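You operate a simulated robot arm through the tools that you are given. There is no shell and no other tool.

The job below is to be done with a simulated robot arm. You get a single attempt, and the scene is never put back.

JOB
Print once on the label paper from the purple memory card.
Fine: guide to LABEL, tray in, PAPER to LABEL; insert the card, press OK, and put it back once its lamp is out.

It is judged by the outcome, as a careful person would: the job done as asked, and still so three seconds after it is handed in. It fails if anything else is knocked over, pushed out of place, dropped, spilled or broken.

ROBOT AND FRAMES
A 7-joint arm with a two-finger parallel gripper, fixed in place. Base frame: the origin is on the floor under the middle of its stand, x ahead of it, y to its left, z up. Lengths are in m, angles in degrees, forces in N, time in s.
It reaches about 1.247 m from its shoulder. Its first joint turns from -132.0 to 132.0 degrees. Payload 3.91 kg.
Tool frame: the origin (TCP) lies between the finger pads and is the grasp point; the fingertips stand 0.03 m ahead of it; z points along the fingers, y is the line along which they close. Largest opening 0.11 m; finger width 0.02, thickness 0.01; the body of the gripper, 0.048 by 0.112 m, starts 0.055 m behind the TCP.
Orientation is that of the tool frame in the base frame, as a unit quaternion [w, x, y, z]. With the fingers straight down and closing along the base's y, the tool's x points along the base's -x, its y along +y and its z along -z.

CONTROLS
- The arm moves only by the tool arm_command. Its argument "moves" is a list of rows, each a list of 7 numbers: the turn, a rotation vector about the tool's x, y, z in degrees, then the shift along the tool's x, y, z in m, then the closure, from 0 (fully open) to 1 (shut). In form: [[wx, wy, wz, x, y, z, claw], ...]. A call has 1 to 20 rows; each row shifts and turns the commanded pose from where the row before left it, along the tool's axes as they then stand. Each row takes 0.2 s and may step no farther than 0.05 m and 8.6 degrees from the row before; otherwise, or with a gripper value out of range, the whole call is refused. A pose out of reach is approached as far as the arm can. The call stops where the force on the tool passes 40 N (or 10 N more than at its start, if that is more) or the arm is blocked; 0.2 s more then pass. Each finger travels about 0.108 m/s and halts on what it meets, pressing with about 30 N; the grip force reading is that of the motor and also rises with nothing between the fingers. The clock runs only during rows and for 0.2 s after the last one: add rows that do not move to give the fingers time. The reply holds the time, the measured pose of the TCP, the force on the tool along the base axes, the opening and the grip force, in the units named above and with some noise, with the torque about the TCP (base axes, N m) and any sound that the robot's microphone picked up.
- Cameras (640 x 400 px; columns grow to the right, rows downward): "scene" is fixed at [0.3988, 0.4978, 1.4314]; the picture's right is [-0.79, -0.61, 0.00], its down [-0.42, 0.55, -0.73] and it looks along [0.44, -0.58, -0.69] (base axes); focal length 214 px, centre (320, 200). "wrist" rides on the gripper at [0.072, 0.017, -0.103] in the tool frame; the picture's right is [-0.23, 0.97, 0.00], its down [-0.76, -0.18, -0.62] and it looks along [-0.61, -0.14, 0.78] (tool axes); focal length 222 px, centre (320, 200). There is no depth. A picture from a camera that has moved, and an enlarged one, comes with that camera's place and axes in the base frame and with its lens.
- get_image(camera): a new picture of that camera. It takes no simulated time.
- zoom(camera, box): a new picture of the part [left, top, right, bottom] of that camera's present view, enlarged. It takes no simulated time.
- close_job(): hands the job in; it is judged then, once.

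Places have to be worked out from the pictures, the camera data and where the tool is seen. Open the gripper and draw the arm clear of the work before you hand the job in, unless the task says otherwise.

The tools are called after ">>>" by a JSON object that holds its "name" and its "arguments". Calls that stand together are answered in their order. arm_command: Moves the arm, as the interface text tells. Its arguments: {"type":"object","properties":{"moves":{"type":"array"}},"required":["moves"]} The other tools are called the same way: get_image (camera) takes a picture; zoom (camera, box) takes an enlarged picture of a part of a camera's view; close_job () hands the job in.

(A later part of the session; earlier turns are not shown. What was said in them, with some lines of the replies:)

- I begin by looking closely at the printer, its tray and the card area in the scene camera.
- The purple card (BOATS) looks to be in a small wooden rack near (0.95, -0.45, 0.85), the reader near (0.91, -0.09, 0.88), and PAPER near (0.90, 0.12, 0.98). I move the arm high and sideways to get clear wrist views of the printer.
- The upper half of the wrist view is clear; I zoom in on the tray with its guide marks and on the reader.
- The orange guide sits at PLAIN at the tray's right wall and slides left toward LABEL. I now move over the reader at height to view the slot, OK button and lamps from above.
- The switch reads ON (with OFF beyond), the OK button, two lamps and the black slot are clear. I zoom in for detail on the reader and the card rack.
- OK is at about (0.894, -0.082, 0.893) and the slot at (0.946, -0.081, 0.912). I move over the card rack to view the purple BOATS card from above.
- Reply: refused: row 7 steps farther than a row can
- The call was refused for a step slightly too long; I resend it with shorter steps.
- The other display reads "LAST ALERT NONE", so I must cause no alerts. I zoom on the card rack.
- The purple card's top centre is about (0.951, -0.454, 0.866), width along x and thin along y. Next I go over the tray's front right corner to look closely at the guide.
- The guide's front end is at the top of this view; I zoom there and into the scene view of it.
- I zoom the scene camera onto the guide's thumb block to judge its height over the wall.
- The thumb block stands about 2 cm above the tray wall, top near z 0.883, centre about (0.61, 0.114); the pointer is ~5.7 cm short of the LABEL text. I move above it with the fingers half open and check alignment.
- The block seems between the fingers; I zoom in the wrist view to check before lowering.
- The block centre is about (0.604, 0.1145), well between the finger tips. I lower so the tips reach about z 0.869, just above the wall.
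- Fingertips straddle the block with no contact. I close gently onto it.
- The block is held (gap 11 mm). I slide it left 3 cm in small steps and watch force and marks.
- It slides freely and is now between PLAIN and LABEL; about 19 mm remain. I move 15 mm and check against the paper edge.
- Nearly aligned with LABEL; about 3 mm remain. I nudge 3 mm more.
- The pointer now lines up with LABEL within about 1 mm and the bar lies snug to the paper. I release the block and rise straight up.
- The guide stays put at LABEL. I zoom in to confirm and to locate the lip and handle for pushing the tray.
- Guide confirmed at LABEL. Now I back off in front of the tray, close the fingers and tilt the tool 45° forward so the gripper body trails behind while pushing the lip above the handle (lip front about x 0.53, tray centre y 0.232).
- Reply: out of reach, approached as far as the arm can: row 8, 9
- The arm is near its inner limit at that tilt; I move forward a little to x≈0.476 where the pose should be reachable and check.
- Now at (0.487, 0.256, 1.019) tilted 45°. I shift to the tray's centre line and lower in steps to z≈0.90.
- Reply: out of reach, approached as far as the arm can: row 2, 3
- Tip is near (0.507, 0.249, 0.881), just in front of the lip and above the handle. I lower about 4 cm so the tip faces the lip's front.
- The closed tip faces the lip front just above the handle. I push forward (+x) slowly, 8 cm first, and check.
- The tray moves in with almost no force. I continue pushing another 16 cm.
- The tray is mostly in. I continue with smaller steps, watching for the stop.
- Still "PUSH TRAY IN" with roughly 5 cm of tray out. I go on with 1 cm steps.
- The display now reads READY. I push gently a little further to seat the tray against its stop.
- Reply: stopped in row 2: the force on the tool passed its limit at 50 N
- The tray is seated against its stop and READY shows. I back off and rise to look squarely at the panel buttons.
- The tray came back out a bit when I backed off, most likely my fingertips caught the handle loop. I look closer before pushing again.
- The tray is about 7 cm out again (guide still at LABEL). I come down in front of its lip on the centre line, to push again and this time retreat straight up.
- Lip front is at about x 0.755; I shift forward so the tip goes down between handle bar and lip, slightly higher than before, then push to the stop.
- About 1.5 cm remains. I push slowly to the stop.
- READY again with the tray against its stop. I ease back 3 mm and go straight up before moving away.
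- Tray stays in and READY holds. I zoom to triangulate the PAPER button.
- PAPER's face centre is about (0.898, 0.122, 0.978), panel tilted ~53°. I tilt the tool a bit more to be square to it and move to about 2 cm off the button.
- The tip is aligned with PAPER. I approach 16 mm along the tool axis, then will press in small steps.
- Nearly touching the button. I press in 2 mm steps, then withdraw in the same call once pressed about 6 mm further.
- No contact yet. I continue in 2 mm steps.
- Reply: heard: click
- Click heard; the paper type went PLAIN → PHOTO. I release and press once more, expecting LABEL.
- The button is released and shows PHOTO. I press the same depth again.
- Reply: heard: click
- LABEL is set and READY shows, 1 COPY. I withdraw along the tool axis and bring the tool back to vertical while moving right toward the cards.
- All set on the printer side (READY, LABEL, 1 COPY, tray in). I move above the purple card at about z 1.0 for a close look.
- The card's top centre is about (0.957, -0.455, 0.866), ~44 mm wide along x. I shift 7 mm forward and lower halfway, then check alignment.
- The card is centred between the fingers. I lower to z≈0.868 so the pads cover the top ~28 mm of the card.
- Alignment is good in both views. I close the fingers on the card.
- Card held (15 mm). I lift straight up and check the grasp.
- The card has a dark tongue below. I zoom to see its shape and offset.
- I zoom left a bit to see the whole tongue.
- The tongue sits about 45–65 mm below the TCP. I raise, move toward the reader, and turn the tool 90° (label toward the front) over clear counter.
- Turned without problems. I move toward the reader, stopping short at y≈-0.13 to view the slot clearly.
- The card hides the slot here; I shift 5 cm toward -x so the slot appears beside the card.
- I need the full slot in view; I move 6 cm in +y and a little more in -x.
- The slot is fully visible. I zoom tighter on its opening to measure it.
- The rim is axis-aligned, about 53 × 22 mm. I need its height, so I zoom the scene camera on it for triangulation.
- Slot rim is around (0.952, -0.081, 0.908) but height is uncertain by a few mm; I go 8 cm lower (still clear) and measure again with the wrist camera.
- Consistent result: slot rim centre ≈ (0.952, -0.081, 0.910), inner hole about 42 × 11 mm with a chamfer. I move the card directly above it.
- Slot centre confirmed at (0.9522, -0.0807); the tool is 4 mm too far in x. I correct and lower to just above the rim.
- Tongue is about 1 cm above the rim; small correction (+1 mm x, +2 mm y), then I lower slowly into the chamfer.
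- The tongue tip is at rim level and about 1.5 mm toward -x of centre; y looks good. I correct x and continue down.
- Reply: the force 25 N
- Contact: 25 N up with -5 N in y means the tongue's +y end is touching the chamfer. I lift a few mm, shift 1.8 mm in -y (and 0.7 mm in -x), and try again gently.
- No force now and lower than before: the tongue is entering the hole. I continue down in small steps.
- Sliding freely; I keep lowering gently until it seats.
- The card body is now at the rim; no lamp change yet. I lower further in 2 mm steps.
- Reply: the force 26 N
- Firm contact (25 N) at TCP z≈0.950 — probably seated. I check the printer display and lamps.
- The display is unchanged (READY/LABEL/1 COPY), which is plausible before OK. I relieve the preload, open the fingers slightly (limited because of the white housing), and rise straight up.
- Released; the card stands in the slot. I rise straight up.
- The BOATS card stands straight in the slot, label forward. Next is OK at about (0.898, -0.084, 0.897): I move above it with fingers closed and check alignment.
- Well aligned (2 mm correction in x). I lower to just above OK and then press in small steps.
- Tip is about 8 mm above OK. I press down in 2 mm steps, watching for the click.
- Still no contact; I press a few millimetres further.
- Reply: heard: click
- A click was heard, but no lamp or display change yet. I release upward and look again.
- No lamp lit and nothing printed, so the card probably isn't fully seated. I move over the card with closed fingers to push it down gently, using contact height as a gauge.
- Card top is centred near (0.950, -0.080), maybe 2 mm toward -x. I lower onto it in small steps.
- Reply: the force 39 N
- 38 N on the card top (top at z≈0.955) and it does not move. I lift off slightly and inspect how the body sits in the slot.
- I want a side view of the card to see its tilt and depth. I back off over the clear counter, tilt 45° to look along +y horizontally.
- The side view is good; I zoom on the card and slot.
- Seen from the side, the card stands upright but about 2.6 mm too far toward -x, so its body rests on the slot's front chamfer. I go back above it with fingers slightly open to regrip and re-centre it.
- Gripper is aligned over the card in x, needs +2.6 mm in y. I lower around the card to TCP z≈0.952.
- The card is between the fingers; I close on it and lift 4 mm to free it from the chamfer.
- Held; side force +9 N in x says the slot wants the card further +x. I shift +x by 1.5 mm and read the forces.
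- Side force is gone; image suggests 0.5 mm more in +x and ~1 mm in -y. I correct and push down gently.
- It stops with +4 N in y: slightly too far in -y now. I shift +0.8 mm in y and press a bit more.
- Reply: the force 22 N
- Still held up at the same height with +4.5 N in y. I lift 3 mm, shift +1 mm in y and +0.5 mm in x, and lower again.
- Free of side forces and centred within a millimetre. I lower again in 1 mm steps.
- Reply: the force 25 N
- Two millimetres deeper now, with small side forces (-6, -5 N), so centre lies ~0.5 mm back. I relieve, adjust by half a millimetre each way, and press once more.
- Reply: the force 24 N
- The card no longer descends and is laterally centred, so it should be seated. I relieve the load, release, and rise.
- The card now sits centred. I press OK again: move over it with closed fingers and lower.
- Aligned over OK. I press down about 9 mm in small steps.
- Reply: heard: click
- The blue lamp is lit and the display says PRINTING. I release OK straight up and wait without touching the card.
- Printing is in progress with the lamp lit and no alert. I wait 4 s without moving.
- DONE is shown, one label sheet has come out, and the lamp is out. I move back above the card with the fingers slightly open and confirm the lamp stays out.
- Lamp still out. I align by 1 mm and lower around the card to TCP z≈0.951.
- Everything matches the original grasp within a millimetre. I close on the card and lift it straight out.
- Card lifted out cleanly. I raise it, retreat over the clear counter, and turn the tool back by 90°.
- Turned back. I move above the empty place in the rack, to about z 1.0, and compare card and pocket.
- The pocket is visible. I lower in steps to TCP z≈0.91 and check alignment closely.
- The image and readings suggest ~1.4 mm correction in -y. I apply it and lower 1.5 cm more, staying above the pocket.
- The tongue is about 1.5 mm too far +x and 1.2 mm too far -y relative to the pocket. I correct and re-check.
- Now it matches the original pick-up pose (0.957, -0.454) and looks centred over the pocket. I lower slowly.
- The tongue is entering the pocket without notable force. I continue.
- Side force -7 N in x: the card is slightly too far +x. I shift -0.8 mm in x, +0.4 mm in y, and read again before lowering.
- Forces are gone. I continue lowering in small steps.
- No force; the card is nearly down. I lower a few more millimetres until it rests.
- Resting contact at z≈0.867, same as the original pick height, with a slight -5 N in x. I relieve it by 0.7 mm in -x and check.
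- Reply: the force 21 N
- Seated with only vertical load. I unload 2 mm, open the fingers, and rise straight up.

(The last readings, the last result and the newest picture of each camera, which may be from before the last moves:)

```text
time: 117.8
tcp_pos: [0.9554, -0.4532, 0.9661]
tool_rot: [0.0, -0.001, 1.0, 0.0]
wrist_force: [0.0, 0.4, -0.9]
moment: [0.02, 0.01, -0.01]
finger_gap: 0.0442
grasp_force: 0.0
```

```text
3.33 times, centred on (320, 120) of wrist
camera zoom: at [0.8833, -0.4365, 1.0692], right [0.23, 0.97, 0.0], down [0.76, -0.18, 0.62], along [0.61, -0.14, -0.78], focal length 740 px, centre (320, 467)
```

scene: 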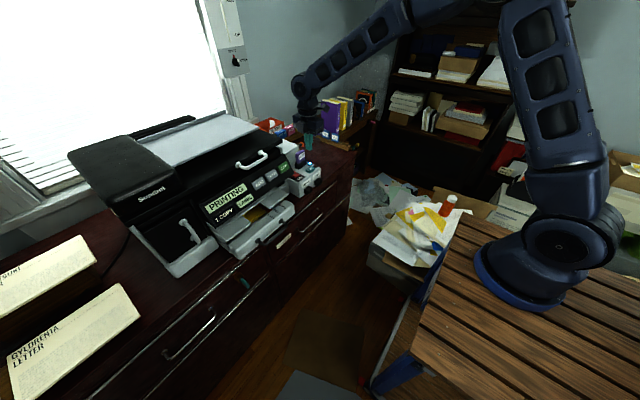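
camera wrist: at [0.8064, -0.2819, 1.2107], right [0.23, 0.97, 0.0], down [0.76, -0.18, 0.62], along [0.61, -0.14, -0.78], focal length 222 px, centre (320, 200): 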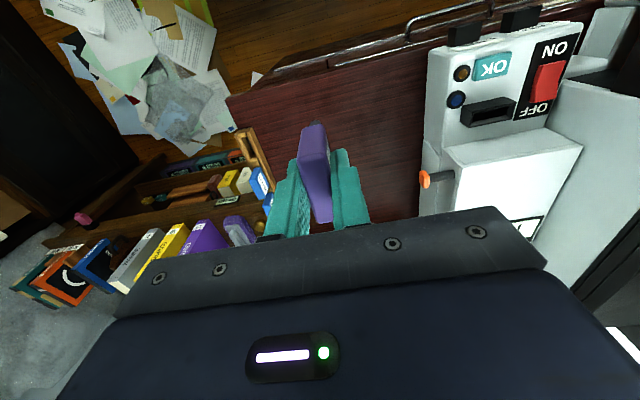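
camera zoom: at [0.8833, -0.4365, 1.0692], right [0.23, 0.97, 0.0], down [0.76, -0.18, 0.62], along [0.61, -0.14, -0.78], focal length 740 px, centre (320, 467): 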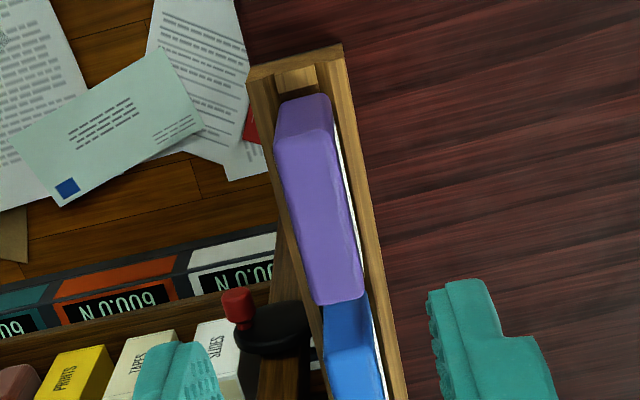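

The BOATS card stands back in its place as before. I open the gripper and draw the arm away to its starting area.

>>> {"name": "arm_command", "arguments": {"moves": [[0, 0, 0, 0, 0, -0.045, 0.6], [0, 0, 0, 0, 0, -0.045, 0.6], [0, 0, 0, 0, 0, -0.045, 0.3], [0, 0, 0, 0, 0, -0.045, 0], [0, 0, 0, 0.04, 0.022, -0.01, 0], [0, 0, 0, 0.04, 0.022, -0.015, 0], [0, 0, 0, 0.04, 0.022, -0.015, 0], [0, 0, 0, 0.04, 0.022, -0.015, 0], [0, 0, 0, 0.04, 0.022, -0.015, 0], [0, 0, 0, 0.04, 0.022, -0.015, 0], [0, 0, 0, 0.04, 0.022, -0.01, 0], [0, 0, 0, 0.03, 0.022, 0, 0], [0, 0, 0, 0, 0, 0, 0]]}}

>>> {"name": "get_image", "arguments": {"camera": "scene"}}

>>> {"name": "zoom", "arguments": {"camera": "scene", "box": [190, 130, 350, 250]}}

>>> {"name": "zoom", "arguments": {"camera": "scene", "box": [260, 110, 390, 190]}}

>>> {"name": "get_image", "arguments": {"camera": "wrist"}}

```text
time: 120.6
tcp_pos: [0.6477, -0.275, 1.2401]
tool_rot: [0.0, -0.001, 1.0, 0.0]
wrist_force: [-0.4, -1.1, -0.7]
moment: [-0.03, 0.0, -0.03]
finger_gap: 0.1099
grasp_force: 0.0
```

```text
taken
```

scene: 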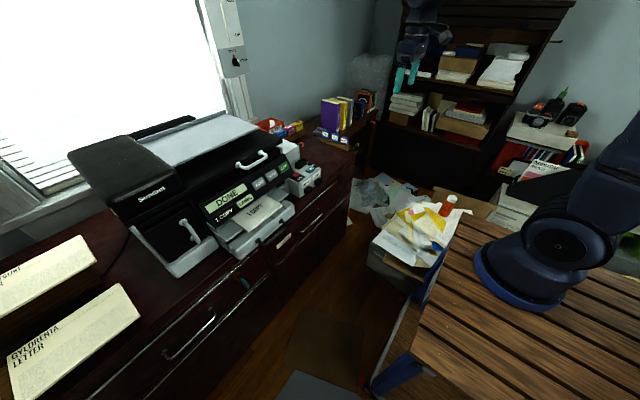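

```text
3.33 times, centred on (270, 190) of scene
camera zoom: at [0.3988, 0.4978, 1.4314], right [-0.79, -0.61, 0.0], down [-0.42, 0.55, -0.73], along [0.44, -0.58, -0.69], focal length 715 px, centre (487, 233)
```

zoom: 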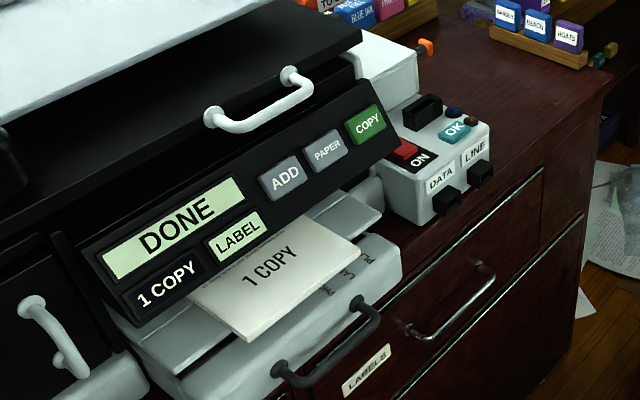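

```text
4.92 times, centred on (325, 150) of scene
camera zoom: at [0.3988, 0.4978, 1.4314], right [-0.79, -0.61, 0.0], down [-0.42, 0.55, -0.73], along [0.44, -0.58, -0.69], focal length 1056 px, centre (295, 446)
```

zoom: 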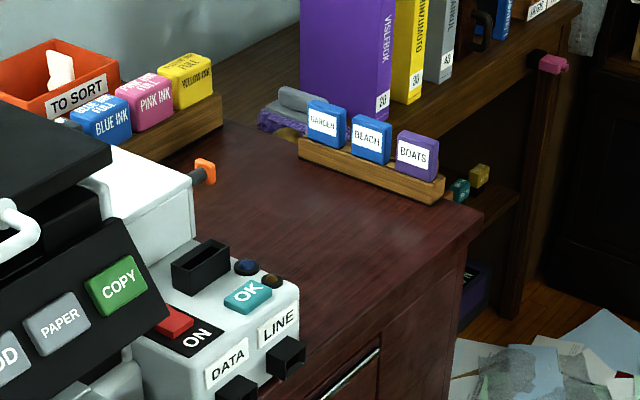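

```text
taken
camera wrist: at [0.5737, -0.2581, 1.3438], right [0.23, 0.97, 0.0], down [0.76, -0.18, 0.62], along [0.61, -0.14, -0.78], focal length 222 px, centre (320, 200)
```

wrist: 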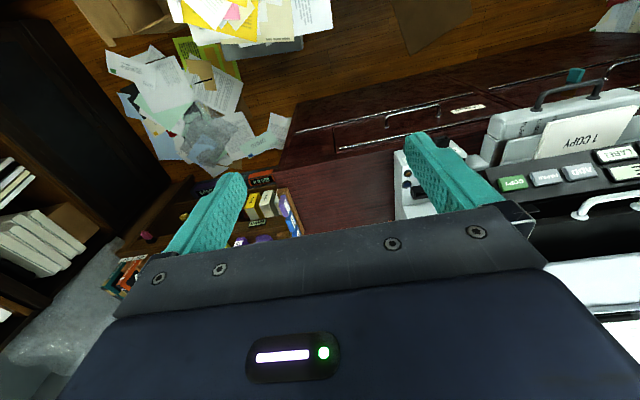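

DONE is shown with one label sheet out. The tray is in, LABEL is set, the lamp is out, the card is back in the rack and nothing else has moved. The gripper is open and the arm is clear, so I hand in the job.

>>> {"name": "close_job", "arguments": {}}

```text
The job is handed in.
```

The printer made one copy on the label paper from the purple BOATS card, and its display reads DONE. I've handed the job in.

- **Printer:** the guide is at LABEL, the tray is in and the paper type is LABEL. The printed sheet is still on the output flaps.
- **Card:** I lifted it out only after its lamp had gone out. It is back in its place in the rack.
- **Arm:** the gripper is open and the arm is back near its starting position. The last pictures show nothing else moved.

Two steps took a second try, and neither left a trace:

- **Tray:** my fingertips caught the handle as I backed off and pulled the tray part-way out, so I pushed it in again.
- **OK button:** the first press did nothing because the card sat slightly off-centre in the slot. I re-seated it and pressed OK again, and only that press printed. The alert display still read NONE while it was printing.
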